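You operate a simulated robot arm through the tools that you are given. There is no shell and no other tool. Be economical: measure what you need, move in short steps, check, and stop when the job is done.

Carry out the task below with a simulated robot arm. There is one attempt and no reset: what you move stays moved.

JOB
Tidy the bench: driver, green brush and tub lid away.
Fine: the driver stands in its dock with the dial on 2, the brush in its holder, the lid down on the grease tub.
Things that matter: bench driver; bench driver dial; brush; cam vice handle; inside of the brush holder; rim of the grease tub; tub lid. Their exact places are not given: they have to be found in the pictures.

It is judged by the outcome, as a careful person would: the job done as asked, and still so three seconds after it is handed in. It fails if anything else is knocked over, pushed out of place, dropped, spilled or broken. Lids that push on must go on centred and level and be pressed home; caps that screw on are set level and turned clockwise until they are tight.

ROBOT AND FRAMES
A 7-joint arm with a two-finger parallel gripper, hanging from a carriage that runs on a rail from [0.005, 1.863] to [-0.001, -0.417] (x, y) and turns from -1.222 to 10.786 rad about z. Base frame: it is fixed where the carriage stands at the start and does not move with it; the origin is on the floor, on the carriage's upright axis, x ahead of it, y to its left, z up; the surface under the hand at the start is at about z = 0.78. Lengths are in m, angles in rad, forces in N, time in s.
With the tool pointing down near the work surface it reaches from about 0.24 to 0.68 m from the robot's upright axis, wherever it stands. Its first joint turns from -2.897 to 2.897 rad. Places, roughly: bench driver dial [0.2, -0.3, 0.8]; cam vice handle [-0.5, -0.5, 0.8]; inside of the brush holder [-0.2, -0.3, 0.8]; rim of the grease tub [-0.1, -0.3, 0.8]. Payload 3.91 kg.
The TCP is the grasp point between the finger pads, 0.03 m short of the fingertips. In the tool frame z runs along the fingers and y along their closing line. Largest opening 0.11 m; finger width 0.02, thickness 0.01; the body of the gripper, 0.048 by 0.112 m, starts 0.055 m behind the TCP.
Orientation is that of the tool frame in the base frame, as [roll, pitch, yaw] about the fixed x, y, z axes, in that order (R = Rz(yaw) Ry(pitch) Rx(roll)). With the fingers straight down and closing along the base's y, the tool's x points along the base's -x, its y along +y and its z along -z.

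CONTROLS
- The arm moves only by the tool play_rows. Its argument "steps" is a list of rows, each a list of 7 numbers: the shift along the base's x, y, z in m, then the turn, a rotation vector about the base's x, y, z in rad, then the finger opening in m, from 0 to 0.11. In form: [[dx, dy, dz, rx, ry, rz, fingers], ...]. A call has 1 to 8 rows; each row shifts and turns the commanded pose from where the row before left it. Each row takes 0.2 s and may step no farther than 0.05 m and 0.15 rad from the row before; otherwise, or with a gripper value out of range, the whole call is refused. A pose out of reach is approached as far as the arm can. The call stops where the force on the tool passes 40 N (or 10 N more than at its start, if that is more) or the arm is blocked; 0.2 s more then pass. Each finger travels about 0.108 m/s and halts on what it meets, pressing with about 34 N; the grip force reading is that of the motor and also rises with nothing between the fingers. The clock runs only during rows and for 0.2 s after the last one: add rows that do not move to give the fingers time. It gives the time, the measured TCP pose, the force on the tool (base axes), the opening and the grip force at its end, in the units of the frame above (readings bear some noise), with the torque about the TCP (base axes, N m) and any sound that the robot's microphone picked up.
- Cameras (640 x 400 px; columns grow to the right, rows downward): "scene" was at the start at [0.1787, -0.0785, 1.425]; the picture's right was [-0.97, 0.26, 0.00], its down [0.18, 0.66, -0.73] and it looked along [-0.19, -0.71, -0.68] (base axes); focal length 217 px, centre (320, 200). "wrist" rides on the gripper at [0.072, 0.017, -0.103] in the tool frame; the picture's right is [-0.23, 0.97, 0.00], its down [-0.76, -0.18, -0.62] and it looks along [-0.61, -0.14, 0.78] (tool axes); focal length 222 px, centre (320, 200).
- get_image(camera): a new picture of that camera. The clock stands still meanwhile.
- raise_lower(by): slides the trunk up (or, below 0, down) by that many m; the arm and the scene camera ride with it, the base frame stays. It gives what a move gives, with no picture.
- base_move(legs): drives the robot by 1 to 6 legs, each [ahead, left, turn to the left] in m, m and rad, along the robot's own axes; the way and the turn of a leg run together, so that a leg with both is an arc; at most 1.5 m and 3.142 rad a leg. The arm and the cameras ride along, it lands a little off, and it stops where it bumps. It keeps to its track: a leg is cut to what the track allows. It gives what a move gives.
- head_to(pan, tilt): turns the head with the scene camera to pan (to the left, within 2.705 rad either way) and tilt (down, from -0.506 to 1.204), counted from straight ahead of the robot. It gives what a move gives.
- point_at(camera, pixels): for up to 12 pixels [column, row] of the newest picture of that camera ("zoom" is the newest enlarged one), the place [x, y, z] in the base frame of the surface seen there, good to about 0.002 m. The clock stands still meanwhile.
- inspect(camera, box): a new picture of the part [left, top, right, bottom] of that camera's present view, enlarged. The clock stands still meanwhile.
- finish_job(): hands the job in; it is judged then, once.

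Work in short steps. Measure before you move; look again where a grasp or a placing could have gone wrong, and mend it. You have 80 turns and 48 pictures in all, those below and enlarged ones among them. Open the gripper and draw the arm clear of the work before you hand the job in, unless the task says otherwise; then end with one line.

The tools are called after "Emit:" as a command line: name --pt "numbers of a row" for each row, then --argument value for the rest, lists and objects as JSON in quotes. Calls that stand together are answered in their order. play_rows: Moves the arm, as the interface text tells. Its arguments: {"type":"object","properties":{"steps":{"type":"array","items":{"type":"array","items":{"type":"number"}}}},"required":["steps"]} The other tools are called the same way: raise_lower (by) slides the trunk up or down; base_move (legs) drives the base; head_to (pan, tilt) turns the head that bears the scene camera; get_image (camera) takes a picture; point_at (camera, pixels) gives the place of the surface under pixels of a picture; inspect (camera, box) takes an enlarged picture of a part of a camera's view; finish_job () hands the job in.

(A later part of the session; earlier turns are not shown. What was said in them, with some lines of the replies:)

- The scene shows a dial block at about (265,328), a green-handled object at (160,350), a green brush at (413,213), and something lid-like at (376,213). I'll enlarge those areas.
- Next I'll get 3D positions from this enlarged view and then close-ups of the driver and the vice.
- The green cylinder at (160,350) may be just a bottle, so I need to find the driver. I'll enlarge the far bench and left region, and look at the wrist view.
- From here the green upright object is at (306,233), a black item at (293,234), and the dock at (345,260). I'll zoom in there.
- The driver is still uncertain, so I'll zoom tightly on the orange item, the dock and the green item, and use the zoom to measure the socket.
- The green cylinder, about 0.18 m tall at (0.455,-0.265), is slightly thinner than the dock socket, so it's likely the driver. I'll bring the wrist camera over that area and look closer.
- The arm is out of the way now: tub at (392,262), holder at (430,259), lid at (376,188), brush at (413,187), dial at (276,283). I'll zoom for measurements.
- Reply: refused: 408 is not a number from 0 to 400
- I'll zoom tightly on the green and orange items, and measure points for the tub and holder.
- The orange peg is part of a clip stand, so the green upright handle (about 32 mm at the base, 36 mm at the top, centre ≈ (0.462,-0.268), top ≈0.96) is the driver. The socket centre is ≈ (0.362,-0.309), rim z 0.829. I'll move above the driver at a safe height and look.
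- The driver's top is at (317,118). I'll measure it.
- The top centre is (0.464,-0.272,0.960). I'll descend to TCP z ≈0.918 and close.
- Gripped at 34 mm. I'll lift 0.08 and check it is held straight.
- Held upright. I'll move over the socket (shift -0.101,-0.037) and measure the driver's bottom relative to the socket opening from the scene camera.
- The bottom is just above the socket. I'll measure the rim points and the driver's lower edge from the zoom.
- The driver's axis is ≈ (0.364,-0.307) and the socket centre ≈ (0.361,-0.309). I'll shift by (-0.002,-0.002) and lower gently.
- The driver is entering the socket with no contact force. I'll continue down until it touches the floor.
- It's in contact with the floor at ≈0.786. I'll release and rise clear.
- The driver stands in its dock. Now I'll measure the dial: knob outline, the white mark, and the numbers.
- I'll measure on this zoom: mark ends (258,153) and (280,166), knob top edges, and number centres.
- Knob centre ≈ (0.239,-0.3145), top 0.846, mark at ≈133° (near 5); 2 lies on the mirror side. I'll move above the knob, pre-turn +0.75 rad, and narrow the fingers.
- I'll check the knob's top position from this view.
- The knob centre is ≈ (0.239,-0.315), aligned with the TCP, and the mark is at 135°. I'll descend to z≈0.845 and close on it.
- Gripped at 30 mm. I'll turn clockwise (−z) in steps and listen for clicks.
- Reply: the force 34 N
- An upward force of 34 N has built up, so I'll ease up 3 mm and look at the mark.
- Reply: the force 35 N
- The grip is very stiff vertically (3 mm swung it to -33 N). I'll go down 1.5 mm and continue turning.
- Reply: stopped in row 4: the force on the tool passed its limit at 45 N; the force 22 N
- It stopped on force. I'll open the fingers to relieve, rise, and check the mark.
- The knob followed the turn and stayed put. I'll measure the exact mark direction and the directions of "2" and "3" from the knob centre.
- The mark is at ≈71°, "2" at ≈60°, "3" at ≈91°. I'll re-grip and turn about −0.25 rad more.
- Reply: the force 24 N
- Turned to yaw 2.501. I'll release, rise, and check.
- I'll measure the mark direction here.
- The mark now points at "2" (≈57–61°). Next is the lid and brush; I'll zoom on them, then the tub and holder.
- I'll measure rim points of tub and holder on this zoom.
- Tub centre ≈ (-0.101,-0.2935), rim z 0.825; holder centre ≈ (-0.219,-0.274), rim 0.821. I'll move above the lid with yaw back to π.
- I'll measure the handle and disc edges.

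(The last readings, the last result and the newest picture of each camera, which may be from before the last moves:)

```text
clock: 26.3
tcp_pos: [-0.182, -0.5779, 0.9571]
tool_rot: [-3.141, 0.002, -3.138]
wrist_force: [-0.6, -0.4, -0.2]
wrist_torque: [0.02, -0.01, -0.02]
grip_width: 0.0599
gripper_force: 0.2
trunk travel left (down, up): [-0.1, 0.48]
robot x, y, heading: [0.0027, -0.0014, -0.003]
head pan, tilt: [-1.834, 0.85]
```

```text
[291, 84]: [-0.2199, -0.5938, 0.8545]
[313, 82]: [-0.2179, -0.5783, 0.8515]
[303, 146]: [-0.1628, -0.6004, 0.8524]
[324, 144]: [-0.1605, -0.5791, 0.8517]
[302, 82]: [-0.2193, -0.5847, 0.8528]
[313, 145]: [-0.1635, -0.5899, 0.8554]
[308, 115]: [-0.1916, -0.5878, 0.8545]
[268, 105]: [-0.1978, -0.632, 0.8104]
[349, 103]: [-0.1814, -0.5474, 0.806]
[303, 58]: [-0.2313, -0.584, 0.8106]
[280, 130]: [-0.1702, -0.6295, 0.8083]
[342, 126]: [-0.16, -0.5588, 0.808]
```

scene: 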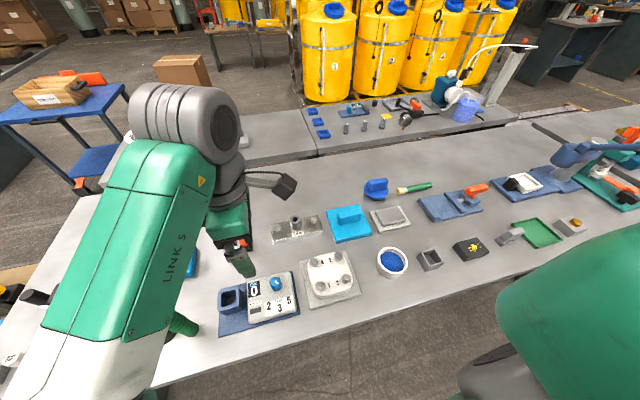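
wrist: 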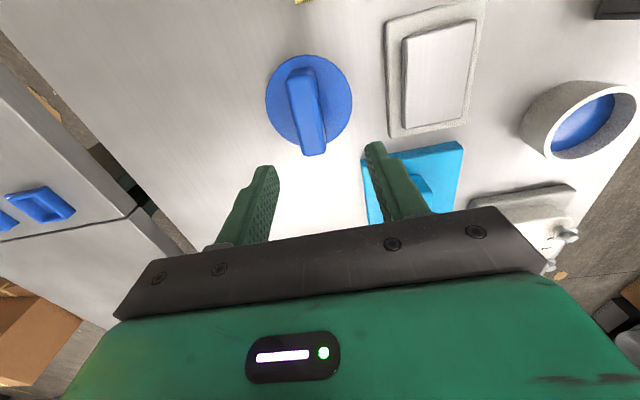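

Lid centre ≈ (-0.1885,-0.589), R≈0.043, handle at −5°. I'll align, descend to z≈0.848 and grip.

Emit:
play_rows --pt "-0.0065 -0.011 -0.02 0 0 -0.09 0.06" --pt "0 0 -0.04 0 0 0 0.06" --pt "0 0 -0.03 0 0 0 0.06" --pt "0 0 -0.019 0 0 0 0.06" --pt "0 0 0 0 0 0 0.035" --pt "0 0 0 0 0 0 0.01" --pt "0 0 0 0 0 0 0.01"

```text
clock: 27.9
tcp_pos: [-0.1867, -0.5899, 0.8483]
tool_rot: [-3.141, 0.0, 3.054]
wrist_force: [0.5, -1.1, 0.9]
wrist_torque: [-0.02, 0.01, 0.02]
grip_width: 0.0257
gripper_force: 34.0
trunk travel left (down, up): [-0.1, 0.48]
robot x, y, heading: [0.0012, -0.0025, 0.003]
head pan, tilt: [-1.834, 0.85]
```

Gripped the handle (26 mm). I'll lift 0.09 and carry toward the tub.

Emit:
play_rows --pt "0 0 0.04 0 0 0 0.01" --pt "0 0 0.05 0 0 0 0.01" --pt "0.015 0.049 0 0 0 0 0.01" --pt "0.015 0.047 0 0 0 0 0.01" --pt "0.0145 0.047 0 0 0 0 0.01" --pt "0.0145 0.047 0 0 0 0 0.01" --pt "0.0145 0.047 0 0 0 0 0.01"

Emit:
play_rows --pt "0.0145 0.0475 0 0 0 0 0.01" --pt "0 0.011 0 0 0 0 0.01" --pt "0 0 -0.02 0 0 0 0.01" --pt "0 0 0 0 0 0 0.01"

Emit:
inspect --camera "scene" --box '[336, 220, 464, 300]'

```text
refused: row 3 steps farther than a row can; nothing moved
```

```text
clock: 28.8
tcp_pos: [-0.1726, -0.5354, 0.8401]
tool_rot: [-3.129, -0.003, 3.051]
wrist_force: [-0.4, 0.5, 22.5]
wrist_torque: [0.69, 0.1, 0.03]
grip_width: 0.0254
gripper_force: 34.2
trunk travel left (down, up): [-0.1, 0.48]
robot x, y, heading: [-0.0017, -0.0015, 0.002]
head pan, tilt: [-1.834, 0.85]
stopped in row 4: the force on the tool passed its limit at 104 N (the readings are from after the stop); the commanded pose is now the measured one
```

```text
5.00 times, centred on (400, 260) of scene
```

zoom: 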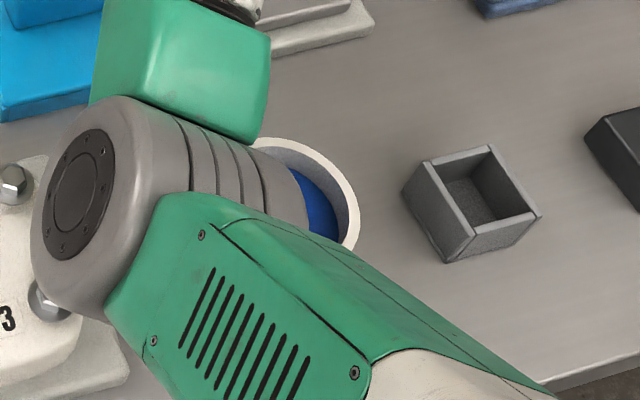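

The first call was refused (step too long), so the second slid the lid along the bench by ~5 cm and pressed it down. I'll lift straight up now and then check for anything displaced.

Emit:
play_rows --pt "0 0 0.01 0 0 0 0.01" --pt "0 0 0.04 0 0 0 0.01" --pt "0 0 0.045 0 0 0 0.01"

Emit:
get_image --camera "scene"

```text
clock: 29.6
tcp_pos: [-0.1703, -0.5319, 0.9316]
tool_rot: [-3.135, -0.002, 3.052]
wrist_force: [0.5, -0.8, -0.8]
wrist_torque: [0.01, 0.01, -0.01]
grip_width: 0.0257
gripper_force: 34.2
trunk travel left (down, up): [-0.1, 0.48]
robot x, y, heading: [0.0006, -0.0012, -0.002]
head pan, tilt: [-1.834, 0.85]
```

```text
11 pictures are left
```

scene: 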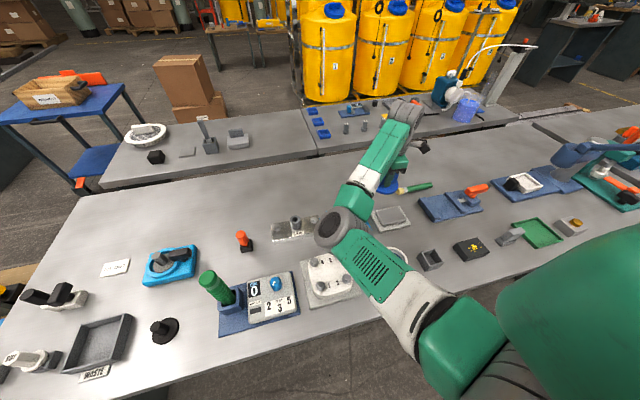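

Items look in place. I'll check the pad corners and the lid in the grip with close-ups.

Emit:
inspect --camera "scene" --box '[352, 170, 432, 240]'

Emit:
get_image --camera "wrist"

```text
5.71 times, centred on (392, 205) of scene
```

zoom: 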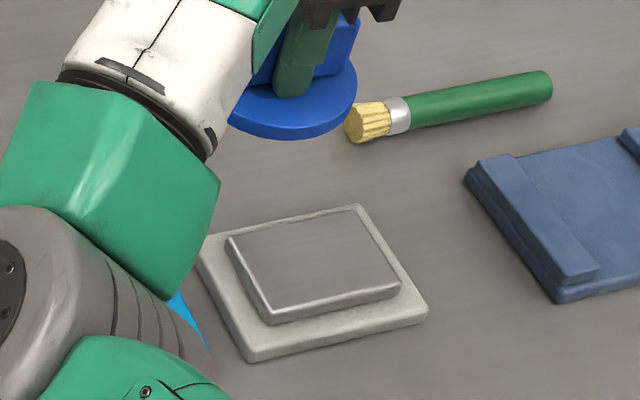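

```text
9 pictures are left
```

wrist: 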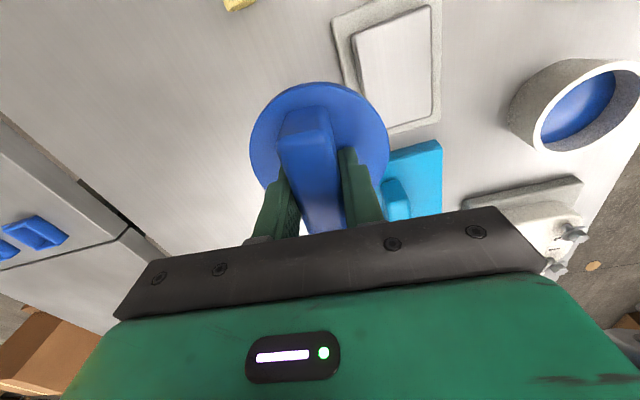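

The pad and brush did not move. I'll measure the lid disc in the hand for level and centre.

Emit:
point_at --camera "wrist" --pixels '[[252, 145], [386, 140], [318, 85], [262, 175], [380, 170], [270, 100], [365, 98], [345, 120], [265, 140], [290, 115], [318, 118], [371, 150]]'

```text
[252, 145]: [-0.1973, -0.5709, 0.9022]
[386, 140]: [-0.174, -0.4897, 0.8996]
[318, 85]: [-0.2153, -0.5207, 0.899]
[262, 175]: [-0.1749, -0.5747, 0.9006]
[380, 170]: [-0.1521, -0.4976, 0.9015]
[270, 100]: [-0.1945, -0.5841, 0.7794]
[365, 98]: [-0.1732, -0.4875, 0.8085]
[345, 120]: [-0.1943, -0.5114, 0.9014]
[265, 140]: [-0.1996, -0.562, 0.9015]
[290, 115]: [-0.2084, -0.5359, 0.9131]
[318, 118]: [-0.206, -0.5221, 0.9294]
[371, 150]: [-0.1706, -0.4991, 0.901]
```

The disc is level, with the fingertips now resting near its top. I'll carry it over to the tub (dx 0.0755, dy 0.2385).

Emit:
play_rows --pt "0.0126 0.0398 0 0 0 0 0.01" --pt "0.0126 0.0398 0 0 0 0 0.01" --pt "0.0126 0.0398 0 0 0 0 0.01" --pt "0.0126 0.0398 0 0 0 0 0.01" --pt "0.0126 0.0398 0 0 0 0 0.01" --pt "0.0125 0.0395 0 0 0 0 0.01" --pt "0 0 0 0 0 0 0.01"

Emit:
inspect --camera "wrist" --box '[220, 50, 420, 250]'

```text
clock: 31.2
tcp_pos: [-0.0955, -0.2928, 0.9318]
tool_rot: [-3.134, -0.003, 3.052]
wrist_force: [-1.0, -0.1, -0.9]
wrist_torque: [-0.02, 0.0, 0.04]
grip_width: 0.0256
gripper_force: 33.8
trunk travel left (down, up): [-0.1, 0.48]
robot x, y, heading: [-0.0008, -0.0004, 0.001]
head pan, tilt: [-1.834, 0.85]
```

```text
2.00 times, centred on (320, 150) of wrist
```

zoom: 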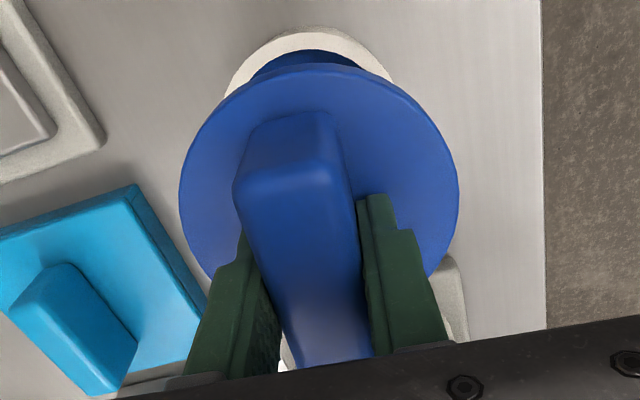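

I'll measure disc edge points and the visible tub rim.

Emit:
point_at --camera "zoom" --pixels '[[184, 190], [455, 188], [318, 77], [205, 262], [445, 240], [230, 115], [410, 108], [245, 105], [280, 45], [310, 40], [345, 45], [380, 68]]'

```text
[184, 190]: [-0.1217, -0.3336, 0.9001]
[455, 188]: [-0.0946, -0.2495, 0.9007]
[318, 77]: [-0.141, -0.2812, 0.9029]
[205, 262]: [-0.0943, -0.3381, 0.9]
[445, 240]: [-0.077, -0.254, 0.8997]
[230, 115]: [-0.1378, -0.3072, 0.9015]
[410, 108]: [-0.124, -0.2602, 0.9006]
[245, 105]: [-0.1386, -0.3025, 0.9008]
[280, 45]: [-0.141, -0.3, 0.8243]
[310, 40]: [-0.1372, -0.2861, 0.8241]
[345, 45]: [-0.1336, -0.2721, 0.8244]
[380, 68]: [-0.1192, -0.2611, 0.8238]
```

Lid centre ≈ (-0.0975,-0.294), tub ≈ (-0.1003,-0.2935). I'll correct by (-0.0028,+0.0005) and lower in small steps until contact.

Emit:
play_rows --pt "-0.0028 0.0005 -0.015 0 0 0 0.01" --pt "0 0 -0.015 0 0 0 0.01" --pt "0 0 -0.01 0 0 0 0.01" --pt "0 0 -0.005 0 0 0 0.01" --pt "0 0 -0.005 0 0 0 0.01" --pt "0 0 -0.004 0 0 0 0.01" --pt "0 0 -0.004 0 0 0 0.01"

```text
clock: 32.8
tcp_pos: [-0.0978, -0.2938, 0.8733]
tool_rot: [-3.133, -0.003, 3.053]
wrist_force: [0.8, -0.6, -0.9]
wrist_torque: [0.0, -0.01, -0.01]
grip_width: 0.0254
gripper_force: 33.9
trunk travel left (down, up): [-0.1, 0.48]
robot x, y, heading: [0.0019, -0.0008, 0.001]
head pan, tilt: [-1.834, 0.85]
```

No contact yet; the disc top is at ≈0.843. I'll continue in 2 mm steps.

Emit:
play_rows --pt "0 0 -0.002 0 0 0 0.01" --pt "0 0 -0.002 0 0 0 0.01" --pt "0 0 -0.002 0 0 0 0.01" --pt "0 0 -0.002 0 0 0 0.01" --pt "0 0 -0.002 0 0 0 0.01" --pt "0 0 -0.002 0 0 0 0.01"

Emit:
inspect --camera "wrist" --box '[220, 50, 420, 250]'

```text
clock: 34.0
tcp_pos: [-0.0979, -0.2946, 0.8674]
tool_rot: [-3.132, -0.003, 3.052]
wrist_force: [-0.1, 2.4, 29.1]
wrist_torque: [1.09, -0.51, 0.13]
grip_width: 0.0256
gripper_force: 33.8
trunk travel left (down, up): [-0.1, 0.48]
robot x, y, heading: [0.0016, -0.0031, -0.003]
head pan, tilt: [-1.834, 0.85]
stopped in row 6: the force on the tool passed its limit at 46 N (the readings are from after the stop); the commanded pose is now the measured one
```

```text
2.00 times, centred on (320, 150) of wrist
```

zoom: 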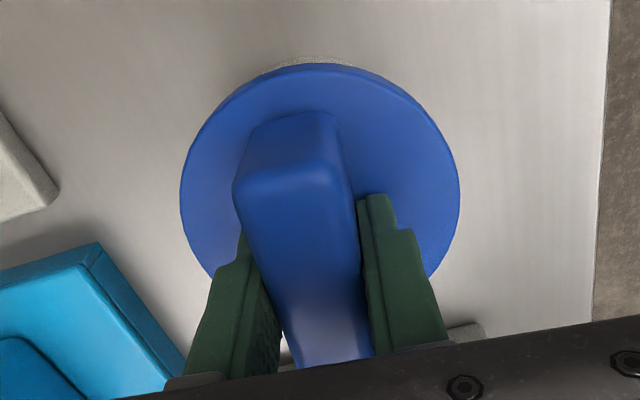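

Contact at 46 N with the disc top ≈0.8365. I'll measure the disc height around it and press again to see whether it moves further.

Emit:
play_rows --pt "0 0 -0.002 0 0 0 0.01" --pt "0 0 -0.002 0 0 0 0.01" --pt "0 0 -0.002 0 0 0 0.01"

Emit:
point_at --camera "zoom" --pixels '[[190, 190], [450, 188], [318, 80], [210, 255], [440, 245], [310, 60]]'

```text
clock: 34.3
tcp_pos: [-0.0982, -0.2935, 0.867]
tool_rot: [-3.13, -0.004, 3.05]
wrist_force: [-0.6, 0.3, 24.5]
wrist_torque: [0.91, -0.32, 0.15]
grip_width: 0.0253
gripper_force: 33.5
trunk travel left (down, up): [-0.1, 0.48]
robot x, y, heading: [0.001, -0.0017, -0.003]
head pan, tilt: [-1.834, 0.85]
stopped in row 1: the force on the tool passed its limit at 45 N (the readings are from after the stop); the commanded pose is now the measured one
```

```text
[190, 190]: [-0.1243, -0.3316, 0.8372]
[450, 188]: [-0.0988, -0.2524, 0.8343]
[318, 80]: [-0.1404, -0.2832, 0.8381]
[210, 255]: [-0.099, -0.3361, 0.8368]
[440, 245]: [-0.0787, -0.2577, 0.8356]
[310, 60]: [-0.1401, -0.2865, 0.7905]
```

Torque shows contact biased to +y, and the tool is tilted 0.0115 rad that way. I'll ease up, level it, and press again.

Emit:
play_rows --pt "0 0 0.003 0.012 -0.004 0 0.01" --pt "0 0 0 0 0 0 0.01" --pt "0 0 -0.002 0 0 0 0.01" --pt "0 0 -0.002 0 0 0 0.01" --pt "0 0 -0.001 0 0 0 0.01" --pt "0 0 -0.001 0 0 0 0.01" --pt "0 0 -0.001 0 0 0 0.01"

```text
clock: 35.4
tcp_pos: [-0.0968, -0.2945, 0.8678]
tool_rot: [-3.141, -0.001, 3.052]
wrist_force: [1.5, 3.6, 26.3]
wrist_torque: [0.48, -0.3, 0.13]
grip_width: 0.0253
gripper_force: 33.6
trunk travel left (down, up): [-0.1, 0.48]
robot x, y, heading: [0.002, 0.0022, -0.005]
head pan, tilt: [-1.834, 0.85]
stopped in row 5: the force on the tool passed its limit at 45 N (the readings are from after the stop); the commanded pose is now the measured one
```

I'll release, rise and look at how the lid is sitting from the scene camera.

Emit:
play_rows --pt "0 0 0 0 0 0 0.04" --pt "0 0 0 0 0 0 0.06" --pt "0 0 0.04 0 0 0 0.06" --pt "0 0 0.05 0 0 0 0.06" --pt "-0.03 -0.03 0.03 0 0 0 0.06" --pt "-0.03 -0.035 0 0 0 0 0.06" --pt "-0.03 -0.035 0 0 0 0 0.06" --pt "-0.03 -0.035 0 0 0 0 0.06"

Emit:
inspect --camera "scene" --box '[352, 220, 448, 290]'

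```text
refused: row 5 steps farther than a row can; nothing moved
```

```text
5.71 times, centred on (400, 255) of scene
```

zoom: 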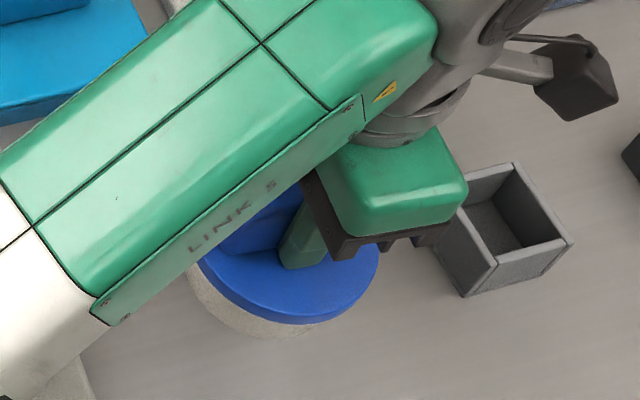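

Refused for step length; I'll repeat with shorter moves, then look.

Emit:
play_rows --pt "0 0 0 0 0 0 0.04" --pt "0 0 0 0 0 0 0.06" --pt "0 0 0.03 0 0 0 0.06" --pt "0 0 0.04 0 0 0 0.06" --pt "0 0 0.02 0 0 0 0.06" --pt "-0.02 -0.04 0 0 0 0 0.06" --pt "-0.02 -0.04 0 0 0 0 0.06" --pt "-0.02 -0.04 0 0 0 0 0.06"

Emit:
play_rows --pt "-0.02 -0.04 0 0 0 0 0.06" --pt "-0.02 -0.04 0 0 0 0 0.06" --pt "-0.02 -0.03 0 0 0 0 0.06"

Emit:
inspect --camera "scene" --box '[364, 230, 420, 286]'

```text
clock: 37.2
tcp_pos: [-0.1592, -0.4118, 0.9581]
tool_rot: [-3.141, -0.002, 3.051]
wrist_force: [0.3, -0.5, -0.4]
wrist_torque: [0.03, 0.01, 0.02]
grip_width: 0.0602
gripper_force: 0.1
trunk travel left (down, up): [-0.1, 0.48]
robot x, y, heading: [-0.0002, 0.001, 0.001]
head pan, tilt: [-1.834, 0.85]
```

```text
clock: 38.0
tcp_pos: [-0.2182, -0.5217, 0.9587]
tool_rot: [-3.14, -0.003, 3.05]
wrist_force: [-0.2, -0.4, -0.4]
wrist_torque: [0.01, 0.0, 0.01]
grip_width: 0.0602
gripper_force: 0.0
trunk travel left (down, up): [-0.1, 0.48]
robot x, y, heading: [-0.0023, -0.0015, -0.002]
head pan, tilt: [-1.834, 0.85]
```

```text
7.14 times, centred on (392, 258) of scene
```

zoom: 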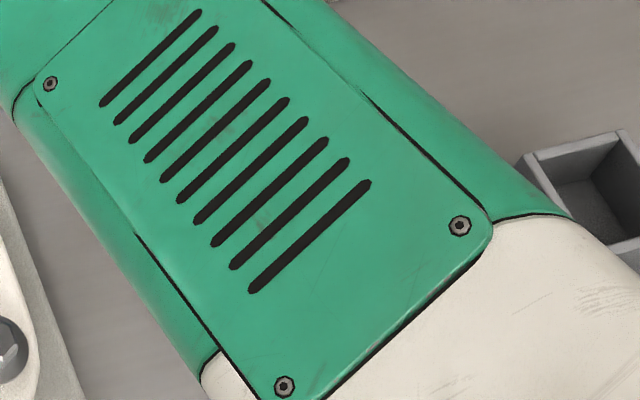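

The arm blocks that view; I'll check the lid later when clear. Next the brush: axis ≈ y −0.561 near x −0.355, R≈0.0125, reach is marginal so I'll shift the carriage −0.1 in y first.

Emit:
base_move --legs '[[0, -0.1, 0]]'

```text
clock: 39.2
tcp_pos: [-0.2184, -0.6239, 0.9579]
tool_rot: [3.14, -0.003, 3.052]
wrist_force: [-0.5, 0.2, -0.2]
wrist_torque: [0.02, 0.01, -0.01]
grip_width: 0.0597
gripper_force: 0.3
trunk travel left (down, up): [-0.1, 0.48]
robot x, y, heading: [-0.0, -0.1046, -0.0]
head pan, tilt: [-1.834, 0.85]
```

I'll align over the brush with yaw +0.137 and go to z≈0.90.

Emit:
play_rows --pt "-0.0345 0.0155 -0.01 0 0 0.04 0.06" --pt "-0.0345 0.0155 -0.01 0 0 0.04 0.06" --pt "-0.034 0.0155 -0.01 0 0 0.04 0.06" --pt "-0.034 0.0155 -0.01 0 0 0.017 0.06" --pt "0 0 -0.02 0 0 0 0.06"

Emit:
get_image --camera "wrist"

```text
clock: 40.4
tcp_pos: [-0.3558, -0.5618, 0.8993]
tool_rot: [-3.141, -0.002, -3.096]
wrist_force: [-0.1, 0.5, 0.1]
wrist_torque: [0.02, -0.01, 0.0]
grip_width: 0.0599
gripper_force: 0.1
trunk travel left (down, up): [-0.1, 0.48]
robot x, y, heading: [0.0022, -0.0998, 0.003]
head pan, tilt: [-1.834, 0.85]
```

```text
4 pictures are left
```

wrist: 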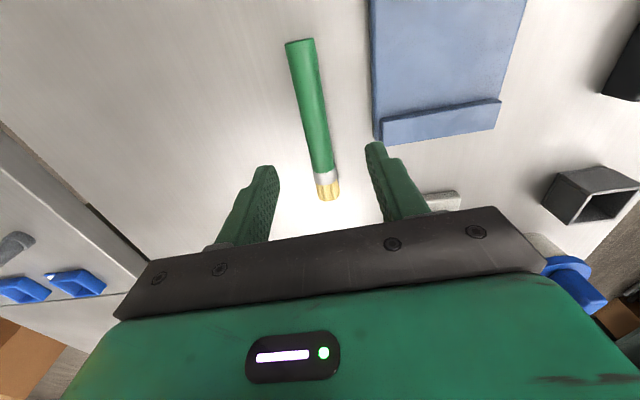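

Brush passes (315,124), vice plate edge near col 373. I'll measure the brush and plate edge.

Emit:
point_at --camera "wrist" --pixels '[[314, 120], [303, 60], [323, 165], [328, 196], [300, 42], [374, 125], [373, 80], [328, 180]]'

```text
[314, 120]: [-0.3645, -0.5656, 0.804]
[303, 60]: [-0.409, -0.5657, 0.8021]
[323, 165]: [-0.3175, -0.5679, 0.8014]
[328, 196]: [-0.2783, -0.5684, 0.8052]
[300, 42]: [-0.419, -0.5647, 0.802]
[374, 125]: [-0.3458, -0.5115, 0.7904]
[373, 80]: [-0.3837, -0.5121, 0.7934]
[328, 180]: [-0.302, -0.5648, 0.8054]
```

Brush axis y≈-0.5655, along x. I'll adjust (-0.004,-0.004), yaw −0.06, opening 0.05, descend to z 0.814 and grip.

Emit:
play_rows --pt "-0.004 -0.004 0 0 0 -0.06 0.05" --pt "0 0 -0.03 0 0 0 0.05" --pt "0 0 -0.03 0 0 0 0.05" --pt "0 0 -0.015 0 0 0 0.05" --pt "0 0 -0.01 0 0 0 0.05" --pt "0 0 0 0 0 0 0.02" --pt "0 0 0 0 0 0 0.01" --pt "0 0 0 0 0 0 0.01"

```text
clock: 42.2
tcp_pos: [-0.3577, -0.565, 0.8134]
tool_rot: [3.141, 0.001, 3.128]
wrist_force: [0.3, -0.2, 0.2]
wrist_torque: [-0.02, 0.01, 0.01]
grip_width: 0.022
gripper_force: 34.1
trunk travel left (down, up): [-0.1, 0.48]
robot x, y, heading: [0.0007, -0.1023, -0.004]
head pan, tilt: [-1.834, 0.85]
```

Gripped at 22 mm. I'll lift 0.16 and confirm the hold by force and width.

Emit:
play_rows --pt "0 0 0.03 0 0 0 0.01" --pt "0 0 0.045 0 0 0 0.01" --pt "0 0 0.045 0 0 0 0.01" --pt "0 0 0.04 0 0 0 0.01"

Emit:
base_move --legs '[[0, 0.4, 0]]'

```text
clock: 43.2
tcp_pos: [-0.3597, -0.5643, 0.9721]
tool_rot: [3.141, 0.0, 3.126]
wrist_force: [-0.1, 0.3, -0.4]
wrist_torque: [0.02, 0.03, -0.01]
grip_width: 0.0222
gripper_force: 33.9
trunk travel left (down, up): [-0.1, 0.48]
robot x, y, heading: [-0.0019, -0.1021, 0.0]
head pan, tilt: [-1.834, 0.85]
```

```text
clock: 45.7
tcp_pos: [-0.3587, -0.167, 0.9734]
tool_rot: [3.141, -0.002, 3.125]
wrist_force: [0.3, 0.3, -0.6]
wrist_torque: [0.0, 0.03, 0.02]
grip_width: 0.0218
gripper_force: 33.9
trunk travel left (down, up): [-0.1, 0.48]
robot x, y, heading: [-0.0013, 0.2954, -0.005]
head pan, tilt: [-1.834, 0.85]
```

Held. Now I'll yaw +90° in place (bristles turn to +y) while moving x toward −0.24 and up a little.

Emit:
play_rows --pt "0.015 0 0.005 0 0 0.145 0.01" --pt "0.015 0 0.005 0 0 0.145 0.01" --pt "0.015 0 0.005 0 0 0.145 0.01" --pt "0.015 0 0.005 0 0 0.145 0.01" --pt "0.015 0 0.005 0 0 0.145 0.01" --pt "0.015 0 0.005 0 0 0.145 0.01" --pt "0.015 0 0.005 0 0 0.145 0.01" --pt "0.015 0 0.005 0 0 0.145 0.01"

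Emit:
play_rows --pt "0.01 0 0 0 0 0.145 0.01" --pt "0.005 0 0 0 0 0.145 0.01" --pt "0.005 0 0 0 0 0.137 0.01" --pt "0 0 0 0 0 0 0.01"

```text
clock: 47.5
tcp_pos: [-0.2628, -0.2896, 0.9608]
tool_rot: [-3.14, 0.0, -1.997]
wrist_force: [0.5, -0.9, -1.0]
wrist_torque: [0.01, 0.08, 0.03]
grip_width: 0.0218
gripper_force: 34.2
out of reach, approached as far as the arm can: row 2, 3, 4, 5, 6, 7
trunk travel left (down, up): [-0.1, 0.48]
robot x, y, heading: [0.0034, 0.2957, 0.003]
head pan, tilt: [-1.834, 0.85]
```

```text
clock: 48.5
tcp_pos: [-0.2477, -0.2875, 0.9608]
tool_rot: [3.139, -0.003, -1.569]
wrist_force: [-0.6, 0.0, -0.4]
wrist_torque: [0.01, -0.04, 0.02]
grip_width: 0.0222
gripper_force: 33.9
trunk travel left (down, up): [-0.1, 0.48]
robot x, y, heading: [0.0003, 0.2976, -0.003]
head pan, tilt: [-1.834, 0.85]
```

Yaw achieved (tool_rot −1.569); the arm shifted to y −0.2875, which is clear. Now I'll pitch about −x in steps so the bristles point down.

Emit:
play_rows --pt "0 0.003 0.004 -0.145 0 0 0.01" --pt "0 0.003 0.004 -0.145 0 0 0.01" --pt "0 0.003 0.004 -0.145 0 0 0.01" --pt "0 0.003 0.004 -0.145 0 0 0.01" --pt "0 0.003 0.002 -0.145 0 0 0.01"

```text
clock: 49.7
tcp_pos: [-0.2476, -0.2724, 0.9783]
tool_rot: [3.14, -0.727, -1.566]
wrist_force: [-0.6, 0.6, -0.5]
wrist_torque: [-0.01, 0.01, 0.0]
grip_width: 0.022
gripper_force: 34.3
trunk travel left (down, up): [-0.1, 0.48]
robot x, y, heading: [0.0028, 0.2933, -0.003]
head pan, tilt: [-1.834, 0.85]
```

Direction is right (tool pointing −y and down). I'll continue to horizontal.

Emit:
play_rows --pt "0 0.003 0 -0.14 0 0 0.01" --pt "0 0.003 0 -0.14 0 0 0.01" --pt "0.005 0.003 0 -0.14 0 0 0.01" --pt "0.008 0.003 0 -0.14 0 0 0.01" --pt "0.008 0.003 0 -0.14 0 0 0.01" --pt "0.008 0.003 0 -0.14 0 0 0.01" --pt "0 0 0 0 0 0 0.01"

Emit:
head_to --pan -1.9 --tilt 0.8

Emit:
get_image --camera "scene"

```text
clock: 51.3
tcp_pos: [-0.1763, -0.3189, 1.0085]
tool_rot: [2.674, -1.567, -1.104]
wrist_force: [-0.5, 0.1, -0.3]
wrist_torque: [0.0, -0.01, 0.0]
grip_width: 0.0224
gripper_force: 33.9
out of reach, approached as far as the arm can: row 1, 2, 3, 4, 5, 6
trunk travel left (down, up): [-0.1, 0.48]
robot x, y, heading: [-0.0003, 0.2955, -0.002]
head pan, tilt: [-1.834, 0.85]
```

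```text
clock: 51.9
tcp_pos: [-0.1759, -0.3177, 1.0089]
tool_rot: [2.827, -1.566, -1.259]
wrist_force: [0.2, -0.1, -0.8]
wrist_torque: [0.02, 0.01, -0.01]
grip_width: 0.0222
gripper_force: 34.1
trunk travel left (down, up): [-0.1, 0.48]
robot x, y, heading: [0.003, 0.2946, 0.002]
head pan, tilt: [-1.901, 0.799]
```

```text
3 pictures are left
```

scene: 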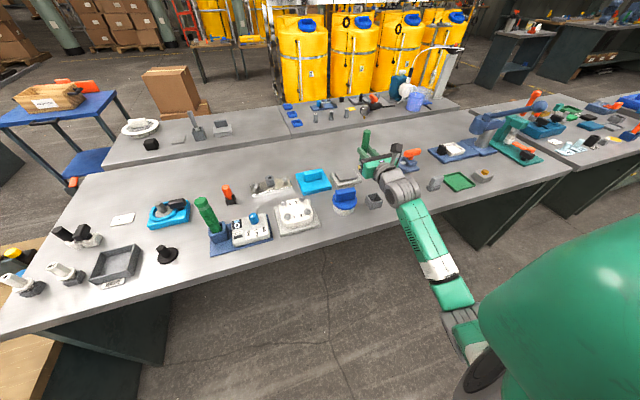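

The tool is now horizontal with the brush upright at (366,150), and the lid is visible at (344,198). I'll measure brush, holder and lid points from this picture.

Emit:
point_at --camera "scene" --pixels '[[367, 135], [366, 142], [365, 150], [373, 196], [380, 200], [374, 205], [366, 200], [373, 201], [337, 208], [344, 210], [354, 207], [344, 197]]'

```text
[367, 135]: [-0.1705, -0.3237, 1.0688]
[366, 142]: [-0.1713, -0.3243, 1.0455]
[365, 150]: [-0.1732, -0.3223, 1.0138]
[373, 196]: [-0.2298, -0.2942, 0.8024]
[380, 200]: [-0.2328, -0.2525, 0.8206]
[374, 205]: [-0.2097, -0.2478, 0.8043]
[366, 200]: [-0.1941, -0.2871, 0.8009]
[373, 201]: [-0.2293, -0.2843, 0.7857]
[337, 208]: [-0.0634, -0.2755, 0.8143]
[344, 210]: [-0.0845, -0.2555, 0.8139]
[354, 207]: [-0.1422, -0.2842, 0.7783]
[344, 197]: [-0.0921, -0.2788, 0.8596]
```

The brush is upright. The arm is near a limit here, so I'll use the carriage: shift +0.055 in y with a −0.07 turn to bring the brush over the holder.

Emit:
base_move --legs '[[0, 0.055, -0.07]]'

Emit:
play_rows --pt "0 0 0 0 0 0 0.01"

```text
clock: 52.9
tcp_pos: [-0.2178, -0.2479, 1.0079]
tool_rot: [2.856, -1.566, -1.356]
wrist_force: [0.4, -0.6, -0.1]
wrist_torque: [0.07, -0.04, 0.01]
grip_width: 0.022
gripper_force: 34.4
trunk travel left (down, up): [-0.1, 0.48]
robot x, y, heading: [0.0007, 0.3502, -0.067]
head pan, tilt: [-1.901, 0.799]
```

```text
clock: 53.3
tcp_pos: [-0.2169, -0.2504, 1.0093]
tool_rot: [2.837, -1.565, -1.337]
wrist_force: [-0.2, -0.3, -0.5]
wrist_torque: [0.0, 0.0, -0.01]
grip_width: 0.0221
gripper_force: 34.1
trunk travel left (down, up): [-0.1, 0.48]
robot x, y, heading: [-0.0015, 0.3482, -0.07]
head pan, tilt: [-1.901, 0.799]
```

The brush axis is now ≈ (-0.2186,-0.273), right over the holder. I'll lower the trunk 0.075 (bristles ≈0.845) and check.

Emit:
raise_lower --by -0.075

Emit:
inspect --camera "scene" --box '[320, 140, 420, 240]'

```text
clock: 54.4
tcp_pos: [-0.217, -0.2513, 0.9343]
tool_rot: [2.836, -1.565, -1.333]
wrist_force: [0.0, 0.1, -0.7]
wrist_torque: [0.01, -0.03, 0.01]
grip_width: 0.022
gripper_force: 34.3
trunk travel left (down, up): [-0.025, 0.555]
robot x, y, heading: [0.0057, 0.3489, -0.066]
head pan, tilt: [-1.901, 0.799]
```

```text
4.00 times, centred on (370, 190) of scene
```

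zoom: 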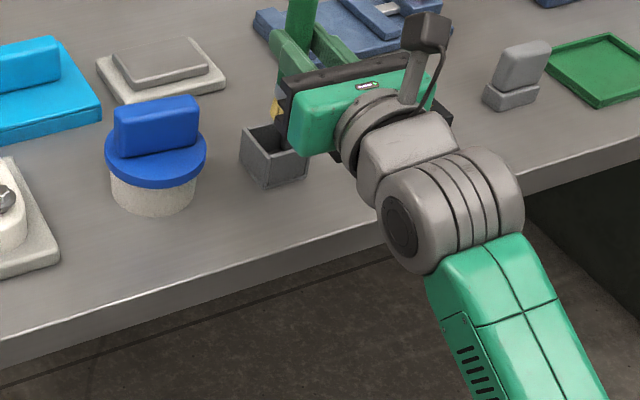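

The bristles are visible at (276,110) above the holder, and the lid looks level on the tub. I'll measure both.

Emit:
point_at --camera "zoom" --pixels '[[276, 108], [276, 113], [274, 104], [300, 12], [243, 150], [253, 128], [270, 158], [305, 152], [115, 160], [195, 160], [155, 182], [155, 195]]'

```text
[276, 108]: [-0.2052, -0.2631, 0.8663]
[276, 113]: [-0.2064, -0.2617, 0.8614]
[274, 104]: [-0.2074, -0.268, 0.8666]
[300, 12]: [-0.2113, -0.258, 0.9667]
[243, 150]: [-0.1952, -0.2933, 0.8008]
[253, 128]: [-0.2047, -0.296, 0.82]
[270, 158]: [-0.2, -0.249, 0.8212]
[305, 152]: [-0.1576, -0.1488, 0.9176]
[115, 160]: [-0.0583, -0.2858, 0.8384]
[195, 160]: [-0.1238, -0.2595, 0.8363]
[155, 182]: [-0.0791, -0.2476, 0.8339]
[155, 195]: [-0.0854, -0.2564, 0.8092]
```

Bristle axis ≈ (-0.216,-0.269), inside the opening. I'll lower the trunk by its last 0.024 and then test a small arm descent.

Emit:
raise_lower --by -0.024

Emit:
play_rows --pt "-0.002 -0.003 -0.005 0 0 0 0.01" --pt "0 0 -0.005 0 0 0 0.01"

```text
clock: 55.1
tcp_pos: [-0.2187, -0.2498, 0.9112]
tool_rot: [2.832, -1.567, -1.332]
wrist_force: [-0.1, -0.2, -0.9]
wrist_torque: [-0.01, -0.05, -0.03]
grip_width: 0.0222
gripper_force: 33.9
trunk travel left (down, up): [-0.001, 0.579]
robot x, y, heading: [0.0032, 0.3479, -0.066]
head pan, tilt: [-1.901, 0.799]
```

```text
clock: 55.7
tcp_pos: [-0.2192, -0.2536, 0.9011]
tool_rot: [2.934, -1.567, -1.435]
wrist_force: [-0.1, 0.3, -0.6]
wrist_torque: [-0.01, 0.0, -0.01]
grip_width: 0.0221
gripper_force: 33.9
trunk travel left (down, up): [-0.001, 0.579]
robot x, y, heading: [-0.0009, 0.3502, -0.069]
head pan, tilt: [-1.901, 0.799]
```

The arm follows properly with no contact. I'll continue down in small steps until touch.

Emit:
play_rows --pt "0 0 -0.005 0 0 0 0.01" --pt "0 0 -0.005 0 0 0 0.01" --pt "0 0 -0.005 0 0 0 0.01" --pt "0 0 -0.003 0 0 0 0.01" --pt "0 0 -0.003 0 0 0 0.01"

```text
clock: 56.9
tcp_pos: [-0.2168, -0.2587, 0.8808]
tool_rot: [2.941, -1.566, -1.439]
wrist_force: [0.0, 0.4, -0.4]
wrist_torque: [0.01, -0.01, -0.03]
grip_width: 0.0221
gripper_force: 33.6
out of reach, approached as far as the arm can: row 2, 5
trunk travel left (down, up): [-0.001, 0.579]
robot x, y, heading: [0.0009, 0.3496, -0.067]
head pan, tilt: [-1.901, 0.799]
```

The TCP drifted to y −0.2587; I'll correct with the carriage by +0.006 so the brush stays centred.

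Emit:
base_move --legs '[[0, 0.006, 0]]'

Emit:
play_rows --pt "0 0 -0.003 0 0 0 0.01" --pt "0 0 -0.003 0 0 0 0.01"

```text
clock: 57.6
tcp_pos: [-0.2168, -0.2515, 0.8811]
tool_rot: [2.962, -1.565, -1.466]
wrist_force: [-0.1, -0.2, 0.4]
wrist_torque: [-0.01, 0.0, 0.0]
grip_width: 0.0219
gripper_force: 34.4
trunk travel left (down, up): [-0.001, 0.579]
robot x, y, heading: [0.0017, 0.3559, -0.07]
head pan, tilt: [-1.901, 0.799]
```

```text
clock: 58.2
tcp_pos: [-0.217, -0.2536, 0.8748]
tool_rot: [3.07, -1.567, -1.573]
wrist_force: [-0.5, 0.4, -0.4]
wrist_torque: [0.02, 0.04, 0.07]
grip_width: 0.0221
gripper_force: 33.8
trunk travel left (down, up): [-0.001, 0.579]
robot x, y, heading: [0.0019, 0.3514, -0.065]
head pan, tilt: [-1.901, 0.799]
```

No contact yet; two or three more small steps.

Emit:
play_rows --pt "0 0 -0.003 0 0 0 0.01" --pt "0 0 -0.003 0 0 0 0.01" --pt "0 0 -0.002 0 0 0 0.01"

```text
clock: 59.0
tcp_pos: [-0.2146, -0.2553, 0.8662]
tool_rot: [3.062, -1.566, -1.563]
wrist_force: [0.0, -0.3, -0.3]
wrist_torque: [0.02, 0.02, 0.01]
grip_width: 0.0222
gripper_force: 33.9
out of reach, approached as far as the arm can: row 3
trunk travel left (down, up): [-0.001, 0.579]
robot x, y, heading: [0.0027, 0.3562, -0.068]
head pan, tilt: [-1.901, 0.799]
```

Bristles are within a few mm of the floor. I'll open the fingers to 0.09, then back away along +y with the carriage.

Emit:
play_rows --pt "0 0 0 0 0 0 0.03" --pt "0 0 0 0 0 0 0.05" --pt "0 0 0 0 0 0 0.09" --pt "0 0 0 0 0 0 0.09" --pt "0 0 0 0 0 0 0.09"

Emit:
base_move --legs '[[0, 0.2, 0]]'

Emit:
raise_lower --by 0.1

Emit:
get_image --camera "scene"

```text
clock: 60.2
tcp_pos: [-0.2141, -0.2542, 0.8665]
tool_rot: [3.048, -1.565, -1.549]
wrist_force: [-0.5, 0.2, 0.6]
wrist_torque: [0.01, -0.01, 0.0]
grip_width: 0.0898
gripper_force: 0.0
trunk travel left (down, up): [-0.001, 0.579]
robot x, y, heading: [0.0053, 0.3577, -0.073]
head pan, tilt: [-1.901, 0.799]
```

```text
clock: 61.8
tcp_pos: [-0.2136, -0.0523, 0.8664]
tool_rot: [3.04, -1.564, -1.541]
wrist_force: [0.2, 0.0, -0.6]
wrist_torque: [-0.03, 0.0, -0.04]
grip_width: 0.0898
gripper_force: 0.0
trunk travel left (down, up): [-0.001, 0.579]
robot x, y, heading: [-0.0005, 0.5626, -0.065]
head pan, tilt: [-1.901, 0.799]
```

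```text
clock: 63.2
tcp_pos: [-0.2149, -0.0534, 0.9677]
tool_rot: [3.047, -1.564, -1.548]
wrist_force: [-0.5, 0.6, 0.3]
wrist_torque: [0.04, 0.03, 0.01]
grip_width: 0.0902
gripper_force: 0.0
trunk travel left (down, up): [-0.101, 0.479]
robot x, y, heading: [0.0007, 0.5578, -0.065]
head pan, tilt: [-1.901, 0.799]
```

```text
1 pictures are left
```

scene: 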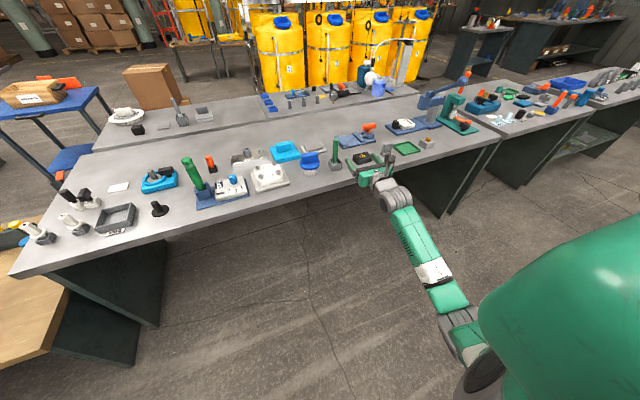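

The brush stands in its holder at (336,158). I'll use the last picture on the lid and brush to check the lid is seated.

Emit:
inspect --camera "scene" --box '[292, 142, 348, 178]'

```text
11.11 times, centred on (320, 160) of scene
```

zoom: 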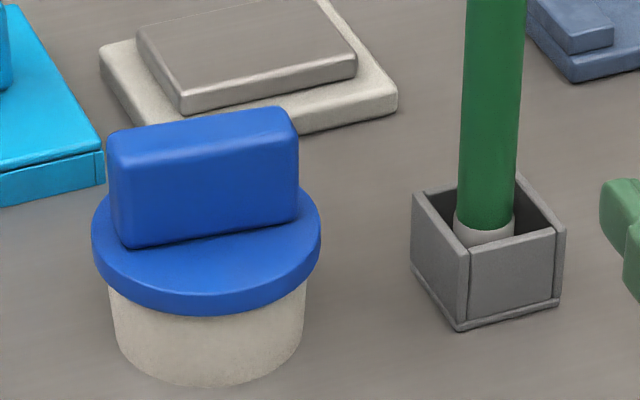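

The lid is centred and appears level, and the brush stands straight. I'll measure the disc's upper and lower edge heights to check for a gap.

Emit:
point_at --camera "zoom" --pixels '[[105, 235], [312, 220], [205, 280], [140, 265], [275, 260], [205, 300], [205, 312], [205, 318], [205, 322], [115, 295], [300, 290], [205, 375]]'

```text
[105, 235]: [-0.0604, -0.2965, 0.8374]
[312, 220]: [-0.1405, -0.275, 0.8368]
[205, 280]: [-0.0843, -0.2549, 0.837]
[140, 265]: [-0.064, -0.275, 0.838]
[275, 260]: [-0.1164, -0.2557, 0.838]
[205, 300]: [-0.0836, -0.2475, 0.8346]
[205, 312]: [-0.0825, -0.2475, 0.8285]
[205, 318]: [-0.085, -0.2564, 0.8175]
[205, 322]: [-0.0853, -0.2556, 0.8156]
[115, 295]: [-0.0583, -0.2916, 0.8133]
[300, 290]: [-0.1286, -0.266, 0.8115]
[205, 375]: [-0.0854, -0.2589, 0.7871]
```

The lid disc is level (0.837–0.838 all round), centred, and sits on the rim. It didn't move under three presses of about 45 N. The brush stands in its holder, the driver is docked with the dial on 2, and the arm is clear with the gripper open, so I'm handing in.

Emit:
finish_job

```text
The job is handed in.
```

The job is handed in: the driver is in its dock with the dial mark pointing at 2, the green brush is bristles-down in its holder, and the lid is on the grease tub. While carrying the lid I accidentally slid it about 5 cm along the bench, but nothing else had moved when I checked. I heard no click when pressing it home, so I'm judging it seated because it is level and didn't move under about 45 N.
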